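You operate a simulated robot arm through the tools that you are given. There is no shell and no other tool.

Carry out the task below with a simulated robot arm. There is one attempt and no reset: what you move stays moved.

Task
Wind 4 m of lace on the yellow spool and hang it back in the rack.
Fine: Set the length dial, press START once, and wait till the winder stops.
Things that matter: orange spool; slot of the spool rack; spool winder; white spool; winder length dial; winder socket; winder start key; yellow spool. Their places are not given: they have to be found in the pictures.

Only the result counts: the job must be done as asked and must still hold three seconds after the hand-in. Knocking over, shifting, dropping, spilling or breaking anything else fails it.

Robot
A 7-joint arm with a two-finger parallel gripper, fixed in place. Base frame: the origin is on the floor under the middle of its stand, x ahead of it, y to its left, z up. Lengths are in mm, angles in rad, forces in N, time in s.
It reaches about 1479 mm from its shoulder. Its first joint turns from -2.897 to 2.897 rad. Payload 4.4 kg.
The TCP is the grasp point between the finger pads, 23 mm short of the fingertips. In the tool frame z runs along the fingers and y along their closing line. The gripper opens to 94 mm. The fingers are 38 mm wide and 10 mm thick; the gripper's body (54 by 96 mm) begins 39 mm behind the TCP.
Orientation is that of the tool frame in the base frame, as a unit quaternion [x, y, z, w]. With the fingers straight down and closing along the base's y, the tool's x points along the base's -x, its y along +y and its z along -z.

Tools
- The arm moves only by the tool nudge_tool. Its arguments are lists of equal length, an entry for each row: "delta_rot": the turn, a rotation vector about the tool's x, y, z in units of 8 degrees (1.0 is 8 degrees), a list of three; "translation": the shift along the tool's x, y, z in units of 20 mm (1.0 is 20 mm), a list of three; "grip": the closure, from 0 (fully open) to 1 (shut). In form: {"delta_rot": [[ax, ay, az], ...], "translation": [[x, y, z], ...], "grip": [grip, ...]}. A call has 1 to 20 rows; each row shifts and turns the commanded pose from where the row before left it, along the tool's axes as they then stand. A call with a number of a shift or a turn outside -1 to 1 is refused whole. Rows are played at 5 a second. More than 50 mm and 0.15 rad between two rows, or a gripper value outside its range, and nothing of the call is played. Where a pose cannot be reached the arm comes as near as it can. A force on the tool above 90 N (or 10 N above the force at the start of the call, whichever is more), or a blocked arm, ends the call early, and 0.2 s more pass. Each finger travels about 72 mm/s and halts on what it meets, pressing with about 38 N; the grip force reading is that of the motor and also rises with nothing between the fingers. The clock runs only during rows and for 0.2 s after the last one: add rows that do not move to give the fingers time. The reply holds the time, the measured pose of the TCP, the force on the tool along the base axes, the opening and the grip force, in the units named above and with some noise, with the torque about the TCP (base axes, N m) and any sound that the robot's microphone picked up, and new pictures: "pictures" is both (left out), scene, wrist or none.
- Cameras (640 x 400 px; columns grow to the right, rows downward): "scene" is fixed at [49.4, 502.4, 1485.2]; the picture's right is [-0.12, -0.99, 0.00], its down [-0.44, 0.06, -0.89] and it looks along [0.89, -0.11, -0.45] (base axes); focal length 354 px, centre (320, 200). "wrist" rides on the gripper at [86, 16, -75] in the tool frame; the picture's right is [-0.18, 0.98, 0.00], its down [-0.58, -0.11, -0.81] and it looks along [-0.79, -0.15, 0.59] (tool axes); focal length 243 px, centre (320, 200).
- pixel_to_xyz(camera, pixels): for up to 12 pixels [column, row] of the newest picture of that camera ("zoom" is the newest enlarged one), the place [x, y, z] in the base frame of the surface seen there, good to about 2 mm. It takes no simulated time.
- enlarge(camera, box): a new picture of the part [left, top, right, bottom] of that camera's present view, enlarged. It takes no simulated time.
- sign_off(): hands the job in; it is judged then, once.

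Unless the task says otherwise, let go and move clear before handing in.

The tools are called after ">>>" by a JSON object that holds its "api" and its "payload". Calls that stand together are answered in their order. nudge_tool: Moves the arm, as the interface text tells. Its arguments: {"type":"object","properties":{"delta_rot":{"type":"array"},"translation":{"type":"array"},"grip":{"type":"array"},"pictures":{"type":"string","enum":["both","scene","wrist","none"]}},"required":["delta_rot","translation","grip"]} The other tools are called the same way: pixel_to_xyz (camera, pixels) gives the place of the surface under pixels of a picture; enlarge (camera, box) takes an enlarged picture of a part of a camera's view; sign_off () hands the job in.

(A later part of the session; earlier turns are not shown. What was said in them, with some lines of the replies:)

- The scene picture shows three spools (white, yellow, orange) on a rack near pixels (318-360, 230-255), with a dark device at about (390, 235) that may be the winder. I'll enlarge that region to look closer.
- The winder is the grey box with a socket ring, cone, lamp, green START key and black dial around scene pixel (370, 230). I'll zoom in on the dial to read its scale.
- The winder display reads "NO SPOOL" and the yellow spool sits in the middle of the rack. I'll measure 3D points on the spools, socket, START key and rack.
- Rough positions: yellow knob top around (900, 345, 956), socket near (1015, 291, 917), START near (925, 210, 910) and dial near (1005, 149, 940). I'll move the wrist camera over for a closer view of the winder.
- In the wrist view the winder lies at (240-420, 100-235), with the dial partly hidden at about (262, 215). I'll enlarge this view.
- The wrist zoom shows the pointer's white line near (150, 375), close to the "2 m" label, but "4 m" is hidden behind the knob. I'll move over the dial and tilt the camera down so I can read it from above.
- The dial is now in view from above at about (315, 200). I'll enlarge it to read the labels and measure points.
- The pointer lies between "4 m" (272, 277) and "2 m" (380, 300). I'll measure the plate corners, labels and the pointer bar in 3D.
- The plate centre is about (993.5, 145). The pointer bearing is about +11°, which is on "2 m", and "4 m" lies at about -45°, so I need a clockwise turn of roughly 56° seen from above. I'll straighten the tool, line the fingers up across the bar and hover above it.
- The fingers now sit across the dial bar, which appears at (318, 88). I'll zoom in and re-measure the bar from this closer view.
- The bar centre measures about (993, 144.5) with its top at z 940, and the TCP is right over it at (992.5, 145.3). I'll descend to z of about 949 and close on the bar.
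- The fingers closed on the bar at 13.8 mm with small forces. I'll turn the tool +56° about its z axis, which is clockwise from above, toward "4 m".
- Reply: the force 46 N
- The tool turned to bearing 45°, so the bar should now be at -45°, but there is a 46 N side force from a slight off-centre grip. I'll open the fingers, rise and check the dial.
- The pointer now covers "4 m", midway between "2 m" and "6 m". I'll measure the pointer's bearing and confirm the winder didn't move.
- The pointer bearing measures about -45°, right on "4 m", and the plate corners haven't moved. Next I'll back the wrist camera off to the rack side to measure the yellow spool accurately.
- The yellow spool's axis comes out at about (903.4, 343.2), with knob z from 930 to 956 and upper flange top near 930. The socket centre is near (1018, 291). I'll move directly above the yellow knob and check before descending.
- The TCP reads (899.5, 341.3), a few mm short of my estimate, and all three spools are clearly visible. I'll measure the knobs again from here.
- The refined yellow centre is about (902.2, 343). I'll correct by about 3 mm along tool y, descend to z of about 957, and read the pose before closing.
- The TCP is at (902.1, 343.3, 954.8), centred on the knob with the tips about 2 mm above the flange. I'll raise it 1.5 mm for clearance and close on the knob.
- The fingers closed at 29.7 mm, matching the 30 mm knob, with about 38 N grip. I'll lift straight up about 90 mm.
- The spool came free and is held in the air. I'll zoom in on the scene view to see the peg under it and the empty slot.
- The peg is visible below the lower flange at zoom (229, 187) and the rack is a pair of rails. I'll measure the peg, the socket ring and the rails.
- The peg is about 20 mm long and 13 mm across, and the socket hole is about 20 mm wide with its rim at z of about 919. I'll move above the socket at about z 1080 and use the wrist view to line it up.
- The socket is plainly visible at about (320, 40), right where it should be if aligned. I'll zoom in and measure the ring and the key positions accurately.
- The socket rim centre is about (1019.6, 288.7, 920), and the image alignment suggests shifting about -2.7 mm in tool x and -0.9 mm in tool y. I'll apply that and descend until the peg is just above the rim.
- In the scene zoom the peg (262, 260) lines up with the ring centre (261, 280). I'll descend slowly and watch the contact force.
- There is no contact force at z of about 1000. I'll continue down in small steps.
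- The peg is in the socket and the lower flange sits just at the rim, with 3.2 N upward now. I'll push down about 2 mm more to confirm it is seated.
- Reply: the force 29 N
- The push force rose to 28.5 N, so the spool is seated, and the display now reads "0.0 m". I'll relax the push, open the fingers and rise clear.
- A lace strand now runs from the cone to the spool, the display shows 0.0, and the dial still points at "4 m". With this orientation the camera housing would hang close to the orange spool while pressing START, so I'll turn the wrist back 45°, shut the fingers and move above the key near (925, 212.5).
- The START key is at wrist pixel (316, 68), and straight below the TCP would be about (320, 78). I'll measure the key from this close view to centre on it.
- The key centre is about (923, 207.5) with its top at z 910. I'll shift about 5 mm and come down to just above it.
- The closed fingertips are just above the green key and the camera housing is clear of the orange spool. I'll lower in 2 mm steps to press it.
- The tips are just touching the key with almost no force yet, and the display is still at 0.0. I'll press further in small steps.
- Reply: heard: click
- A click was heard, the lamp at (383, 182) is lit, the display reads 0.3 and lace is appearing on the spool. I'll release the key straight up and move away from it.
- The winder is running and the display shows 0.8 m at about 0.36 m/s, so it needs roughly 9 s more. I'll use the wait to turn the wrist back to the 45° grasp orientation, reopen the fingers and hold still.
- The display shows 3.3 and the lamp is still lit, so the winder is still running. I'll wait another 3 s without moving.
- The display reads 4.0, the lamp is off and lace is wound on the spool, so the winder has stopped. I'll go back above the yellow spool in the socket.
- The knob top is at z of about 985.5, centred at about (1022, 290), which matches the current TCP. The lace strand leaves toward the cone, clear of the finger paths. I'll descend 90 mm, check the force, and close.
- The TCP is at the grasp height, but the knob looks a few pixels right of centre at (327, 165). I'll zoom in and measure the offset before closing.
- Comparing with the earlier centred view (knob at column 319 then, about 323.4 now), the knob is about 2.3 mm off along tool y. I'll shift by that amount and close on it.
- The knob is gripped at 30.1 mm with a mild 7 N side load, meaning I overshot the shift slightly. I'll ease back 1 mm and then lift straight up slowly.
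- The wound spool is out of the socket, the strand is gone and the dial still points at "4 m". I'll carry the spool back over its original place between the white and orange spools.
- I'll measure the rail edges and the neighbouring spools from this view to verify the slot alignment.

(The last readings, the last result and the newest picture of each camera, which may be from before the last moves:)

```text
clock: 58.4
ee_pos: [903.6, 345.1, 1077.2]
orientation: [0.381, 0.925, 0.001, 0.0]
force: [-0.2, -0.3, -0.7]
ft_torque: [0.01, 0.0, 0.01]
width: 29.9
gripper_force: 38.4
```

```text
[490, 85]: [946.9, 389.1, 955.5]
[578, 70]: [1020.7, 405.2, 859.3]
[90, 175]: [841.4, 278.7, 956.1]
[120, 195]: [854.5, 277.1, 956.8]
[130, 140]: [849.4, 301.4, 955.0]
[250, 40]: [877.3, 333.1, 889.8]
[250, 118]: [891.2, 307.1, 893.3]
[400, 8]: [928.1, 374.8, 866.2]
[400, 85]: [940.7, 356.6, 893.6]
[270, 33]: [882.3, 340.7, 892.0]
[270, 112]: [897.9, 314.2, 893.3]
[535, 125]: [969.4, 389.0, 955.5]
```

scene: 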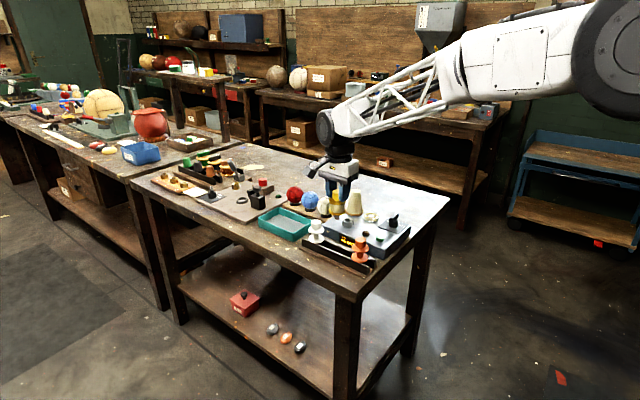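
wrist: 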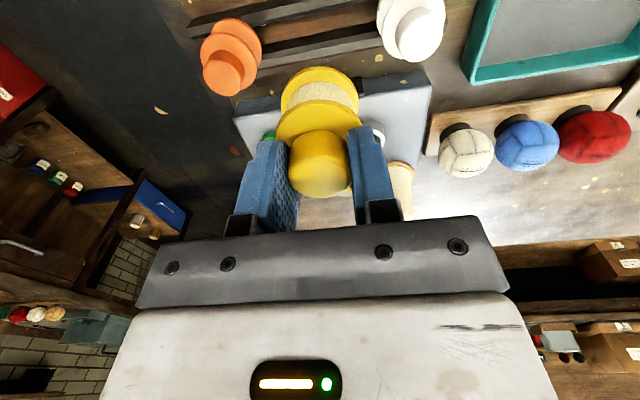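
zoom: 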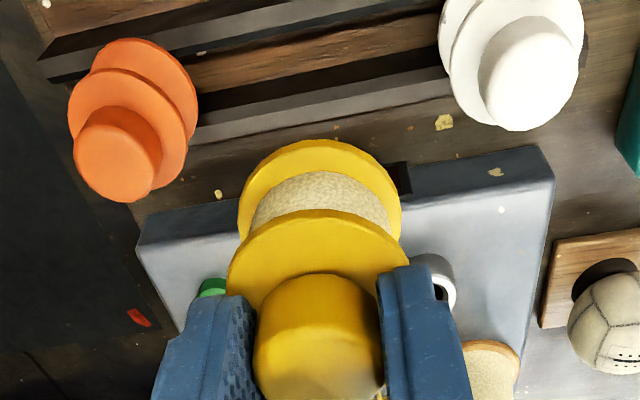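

The rail gap spans p from about 384.5 to 409 (centre 397) and is about 24 mm wide. The spool is centred over it, midway between orange and white. I'll descend 92 mm and check before inserting the peg.

>>> {"api": "nudge_tool", "payload": {"delta_rot": [[0, 0, 0], [0, 0, 0], [0, 0, 0], [0, 0, 0], [0, 0, 0], [0, 0, 0]], "translation": [[0, 0, 0.92], [0, 0, 0.92], [0, 0, 0.92], [0, 0, 0.92], [0, 0, 0.92], [0, 0, 0]], "grip": [1, 1, 1, 1, 1, 1]}}

>>> {"api": "enlarge", "payload": {"camera": "scene", "box": [300, 200, 380, 270]}}

>>> {"api": "enlarge", "payload": {"camera": "wrist", "box": [150, 0, 490, 210]}}

```text
clock: 59.8
ee_pos: [903.9, 345.3, 985.2]
orientation: [0.381, 0.925, 0.0, 0.0]
force: [-0.1, 0.5, -0.1]
ft_torque: [0.02, 0.0, 0.01]
width: 29.6
gripper_force: 37.6
```

scene: 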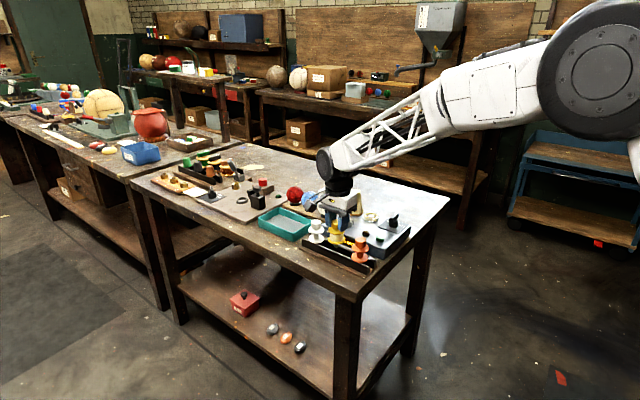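
wrist: 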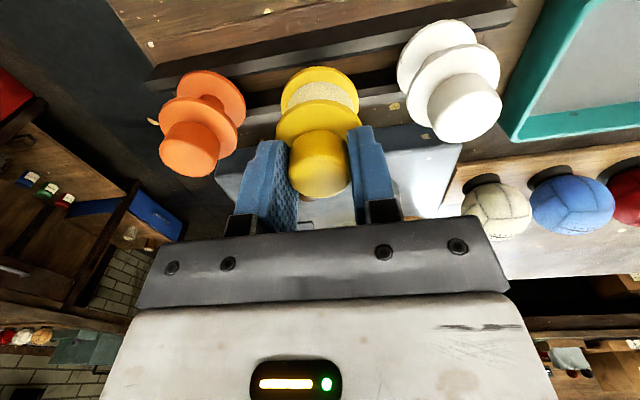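

```text
5.71 times, centred on (340, 235) of scene
```

zoom: 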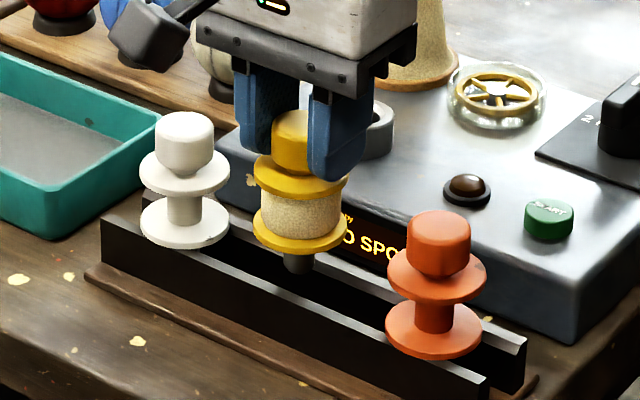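

```text
1.88 times, centred on (320, 105) of wrist
```

zoom: 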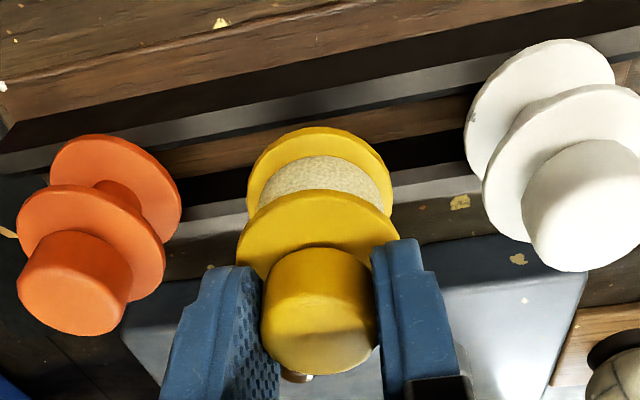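

The spool hangs over the gap but sits about 2 mm toward the white spool compared with its original place. I'll correct that and lower the peg into the gap in small steps.

>>> {"api": "nudge_tool", "payload": {"delta_rot": [[0, 0, 0], [0, 0, 0], [0, 0, 0], [0, 0, 0], [0, 0, 0], [0, 0, 0], [0, 0, 0]], "translation": [[-0.04, -0.1, 0], [0, 0, 0.22], [0, 0, 0.22], [0, 0, 0.22], [0, 0, 0.22], [0, 0, 0.22], [0, 0, 0]], "grip": [1, 1, 1, 1, 1, 1, 1]}}

>>> {"api": "enlarge", "payload": {"camera": "scene", "box": [300, 210, 380, 280]}}

```text
clock: 61.4
ee_pos: [903.0, 343.2, 963.9]
orientation: [0.38, 0.925, 0.0, -0.001]
force: [0.3, 0.0, -1.3]
ft_torque: [0.0, 0.0, -0.02]
width: 30.0
gripper_force: 37.8
```

scene: 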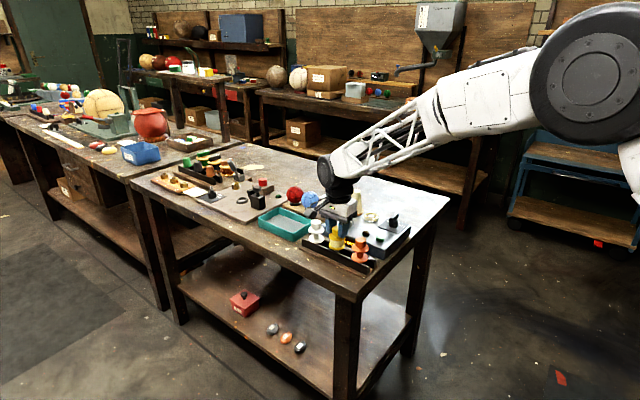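
wrist: 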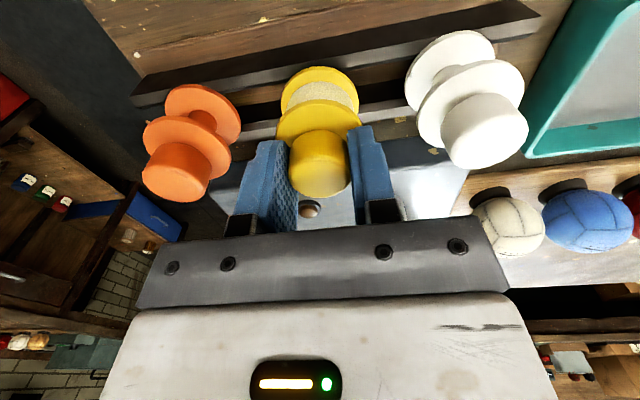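

```text
5.71 times, centred on (340, 245) of scene
```

zoom: 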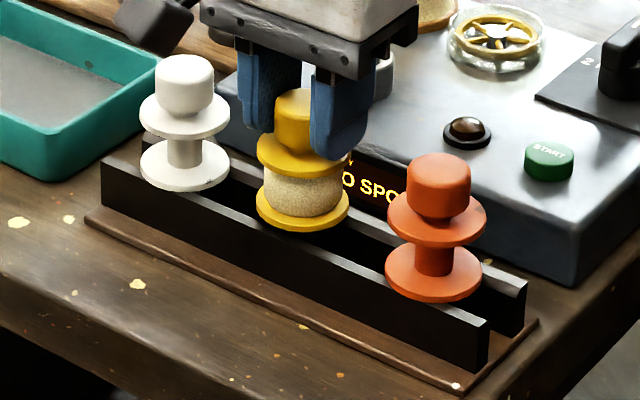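

The spool is well aligned (flange centre at 303 vs 304.5 originally) and about 7 mm above its rest height. I'll lower in small steps until I feel the rails.

>>> {"api": "nudge_tool", "payload": {"delta_rot": [[0, 0, 0], [0, 0, 0], [0, 0, 0], [0, 0, 0]], "translation": [[0, 0, 0.1], [0, 0, 0.1], [0, 0, 0.08], [0, 0, 0]], "grip": [1, 1, 1, 1]}}

>>> {"api": "enlarge", "payload": {"camera": "scene", "box": [300, 210, 380, 280]}}

```text
clock: 62.4
ee_pos: [903.7, 342.8, 957.0]
orientation: [0.381, 0.924, 0.0, 0.0]
force: [0.8, -0.3, -0.8]
ft_torque: [0.0, -0.04, 0.0]
width: 29.6
gripper_force: 37.4
```

scene: 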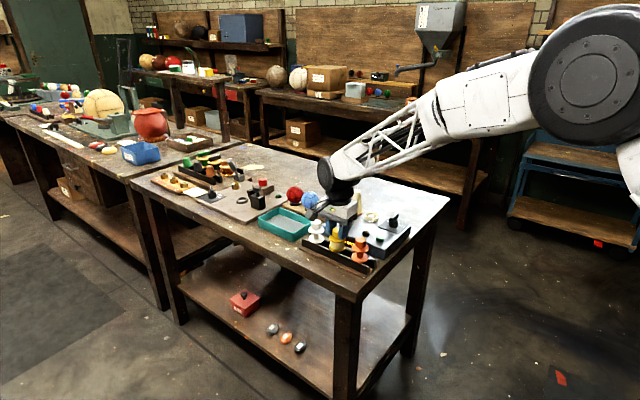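
wrist: 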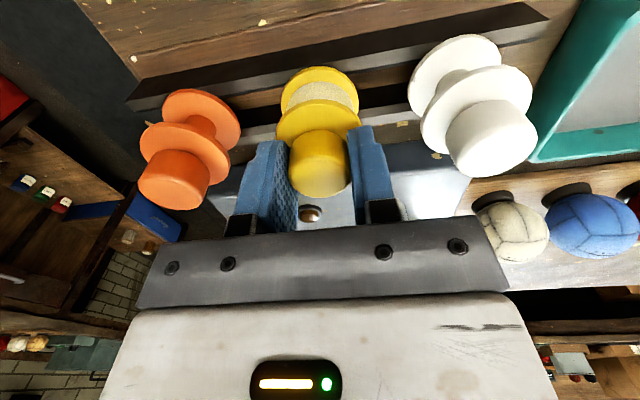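

```text
5.71 times, centred on (340, 245) of scene
```

zoom: 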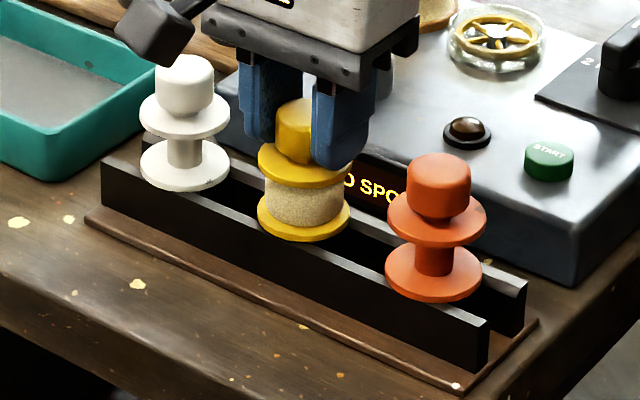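

There's still no contact force, and the flange bottom (row 242) is about 3 zoom pixels above its original row. I'll lower about 2 mm more.

>>> {"api": "nudge_tool", "payload": {"delta_rot": [[0, 0, 0], [0, 0, 0], [0, 0, 0]], "translation": [[0, 0, 0.06], [0, 0, 0.06], [0, 0, 0]], "grip": [1, 1, 1]}}

>>> {"api": "enlarge", "payload": {"camera": "scene", "box": [300, 210, 380, 280]}}

```text
clock: 63.2
ee_pos: [903.4, 341.9, 957.4]
orientation: [0.381, 0.924, 0.001, 0.0]
force: [-1.5, -0.8, 16.6]
ft_torque: [-0.18, 0.12, -0.01]
width: 29.9
gripper_force: 38.0
```

scene: 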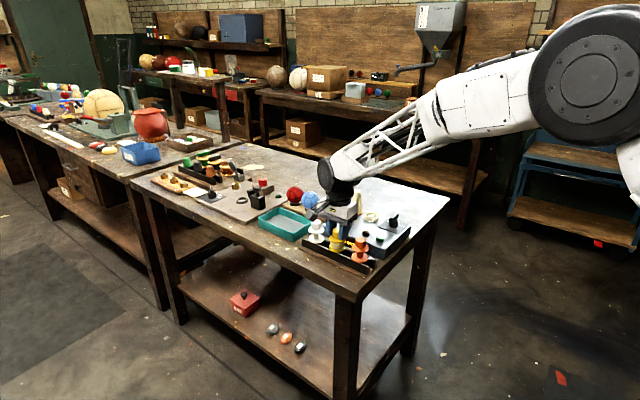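
wrist: 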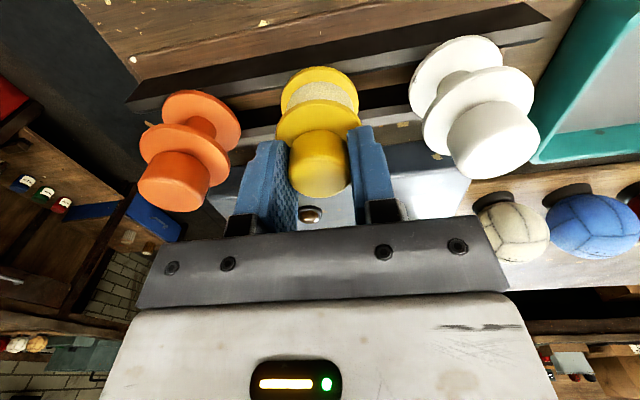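

```text
5.71 times, centred on (340, 245) of scene
```

zoom: 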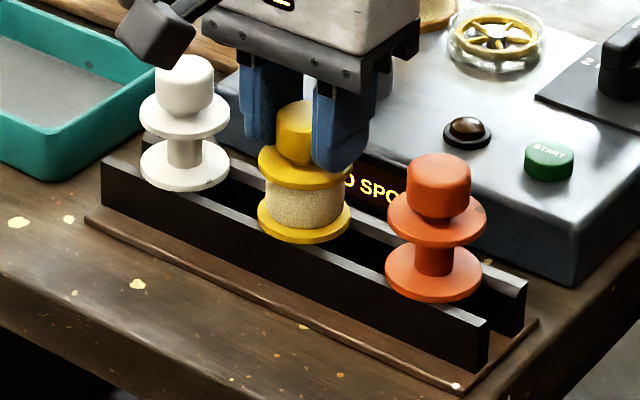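

The upward force of 16.6 N shows the flange is resting on the rails. I'll relax the push, open the fingers and rise straight up.

>>> {"api": "nudge_tool", "payload": {"delta_rot": [[0, 0, 0], [0, 0, 0], [0, 0, 0], [0, 0, 0], [0, 0, 0], [0, 0, 0], [0, 0, 0], [0, 0, 0], [0, 0, 0], [0, 0, 0]], "translation": [[0, 0, -0.05], [0, 0, 0], [0, 0, 0], [0, 0, 0], [0, 0, -0.5], [0, 0, -1], [0, 0, -1], [0, 0, -1], [0, 0, -1], [0, 0, -1]], "grip": [1, 0.38, 0.38, 0.38, 0.38, 0.38, 0.38, 0.38, 0.38, 0.38]}}

>>> {"api": "enlarge", "payload": {"camera": "scene", "box": [300, 200, 400, 280]}}

>>> {"api": "enlarge", "payload": {"camera": "wrist", "box": [170, 0, 470, 190]}}

```text
clock: 65.4
ee_pos: [902.4, 345.5, 1065.7]
orientation: [0.381, 0.925, 0.0, 0.0]
force: [-0.2, 0.1, 0.3]
ft_torque: [0.03, 0.0, 0.03]
width: 58.3
gripper_force: 0.1
```

scene: 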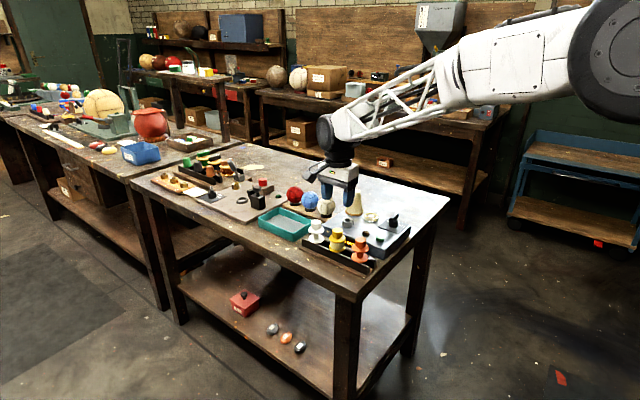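
wrist: 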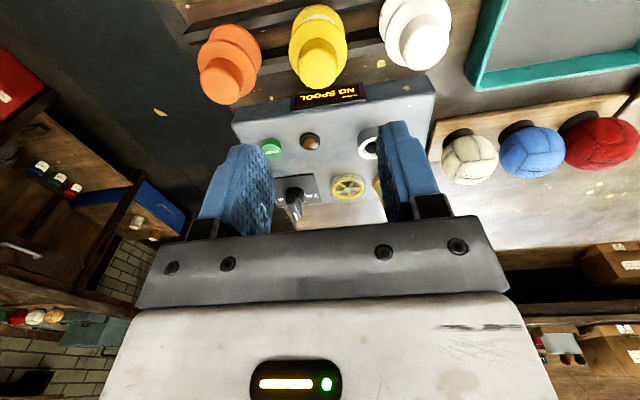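

```text
5.00 times, centred on (350, 240) of scene
```

zoom: 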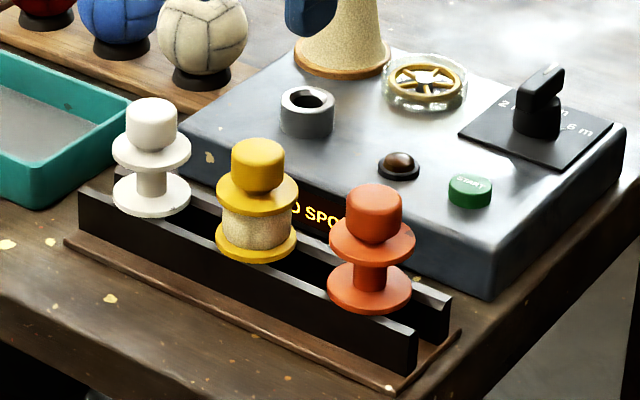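

```text
2.11 times, centred on (320, 95) of wrist
```

zoom: 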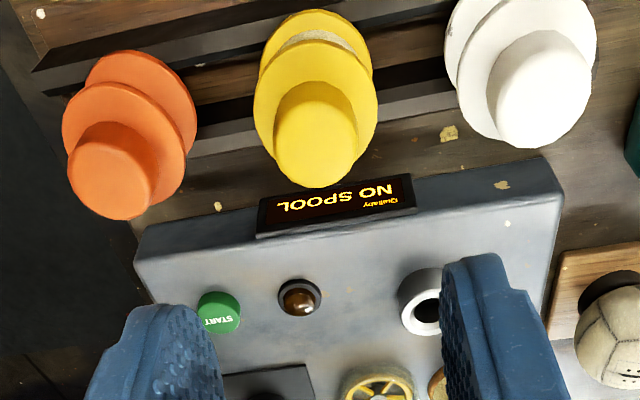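

The yellow spool with lace stands upright on the rack between white and orange, and the display reads "NO SPOOL". I'll measure its position against the original and then move the arm well clear.

>>> {"api": "pixel_to_xyz", "payload": {"camera": "zoom", "pixels": [[315, 145], [278, 145], [354, 140], [315, 183], [258, 100], [374, 100], [315, 45], [110, 180], [540, 95]]}}

>>> {"api": "nudge_tool", "payload": {"delta_rot": [[0, 0, 0], [0, 0, 0], [0, 0, 0], [0, 0, 0], [0, 0, 0], [0, 0, 0], [0, 0, 0], [0, 0, 0], [0, 0, 0], [0, 0, 0]], "translation": [[0, 0, -0.9], [0, 0, -0.9], [0, 0, -0.9], [0, 0, -0.9], [0, 0, -0.9], [0, 0, -0.9], [0, 0, 0], [0, 0, 0], [0, 0, 0], [0, 0, 0]], "grip": [0.38, 0.38, 0.38, 0.38, 0.38, 0.38, 0.38, 0.38, 0.38, 0.38]}}

>>> {"api": "enlarge", "payload": {"camera": "scene", "box": [300, 200, 400, 280]}}

```text
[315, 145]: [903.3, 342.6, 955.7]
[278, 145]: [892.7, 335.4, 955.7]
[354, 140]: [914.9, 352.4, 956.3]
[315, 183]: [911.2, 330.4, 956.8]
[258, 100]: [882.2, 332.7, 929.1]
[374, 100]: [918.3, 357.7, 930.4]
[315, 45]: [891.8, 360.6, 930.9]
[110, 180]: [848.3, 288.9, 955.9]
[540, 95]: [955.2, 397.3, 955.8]
```

```text
clock: 67.6
ee_pos: [906.7, 341.8, 1174.9]
orientation: [0.381, 0.925, 0.0, 0.0]
force: [-0.3, 1.0, 0.5]
ft_torque: [-0.01, -0.01, -0.01]
width: 58.2
gripper_force: 0.0
```

scene: 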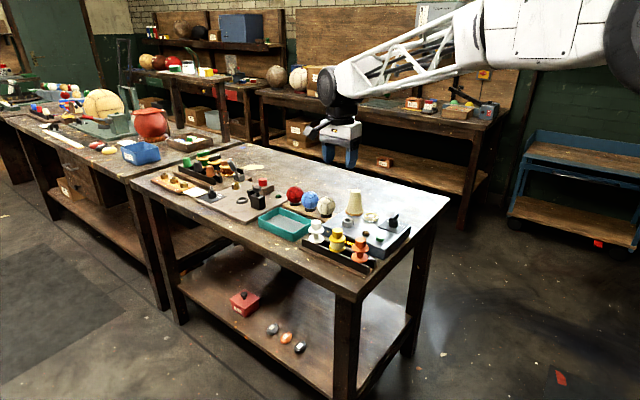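
wrist: 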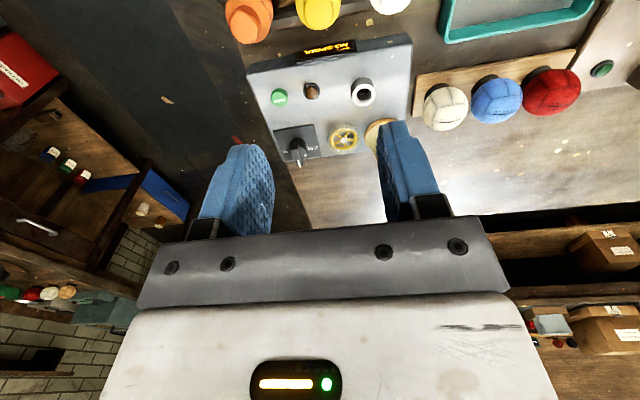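

```text
5.00 times, centred on (350, 240) of scene
```

zoom: 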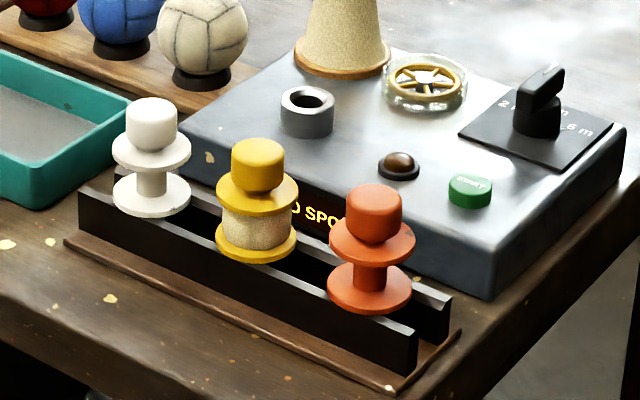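

The yellow spool's knob is back at about (903, 343, 956), matching where it started. White and orange haven't moved, the winder showed 4.0 m before I took the spool out, and the arm is well clear. Everything is stable, so I'm handing in.

>>> {"api": "sign_off", "payload": {}}

```text
The job is handed in.
```

The yellow spool now has 4 m of lace on it and is back in its place in the rack, between the white and orange spools. I've handed the job in, but I haven't seen the result of the check.

- **Dial:** it was on 2 m, so I turned it to 4 m.
- **Winding:** I pressed START once. The winder stopped by itself with the display at 4.0 m and the lamp off.
- **Rack:** the spool stands upright on the rails, about 1 mm from where it started. The white and orange spools and the winder are where they were.

The gripper has let go, and the arm is raised well above the rack.
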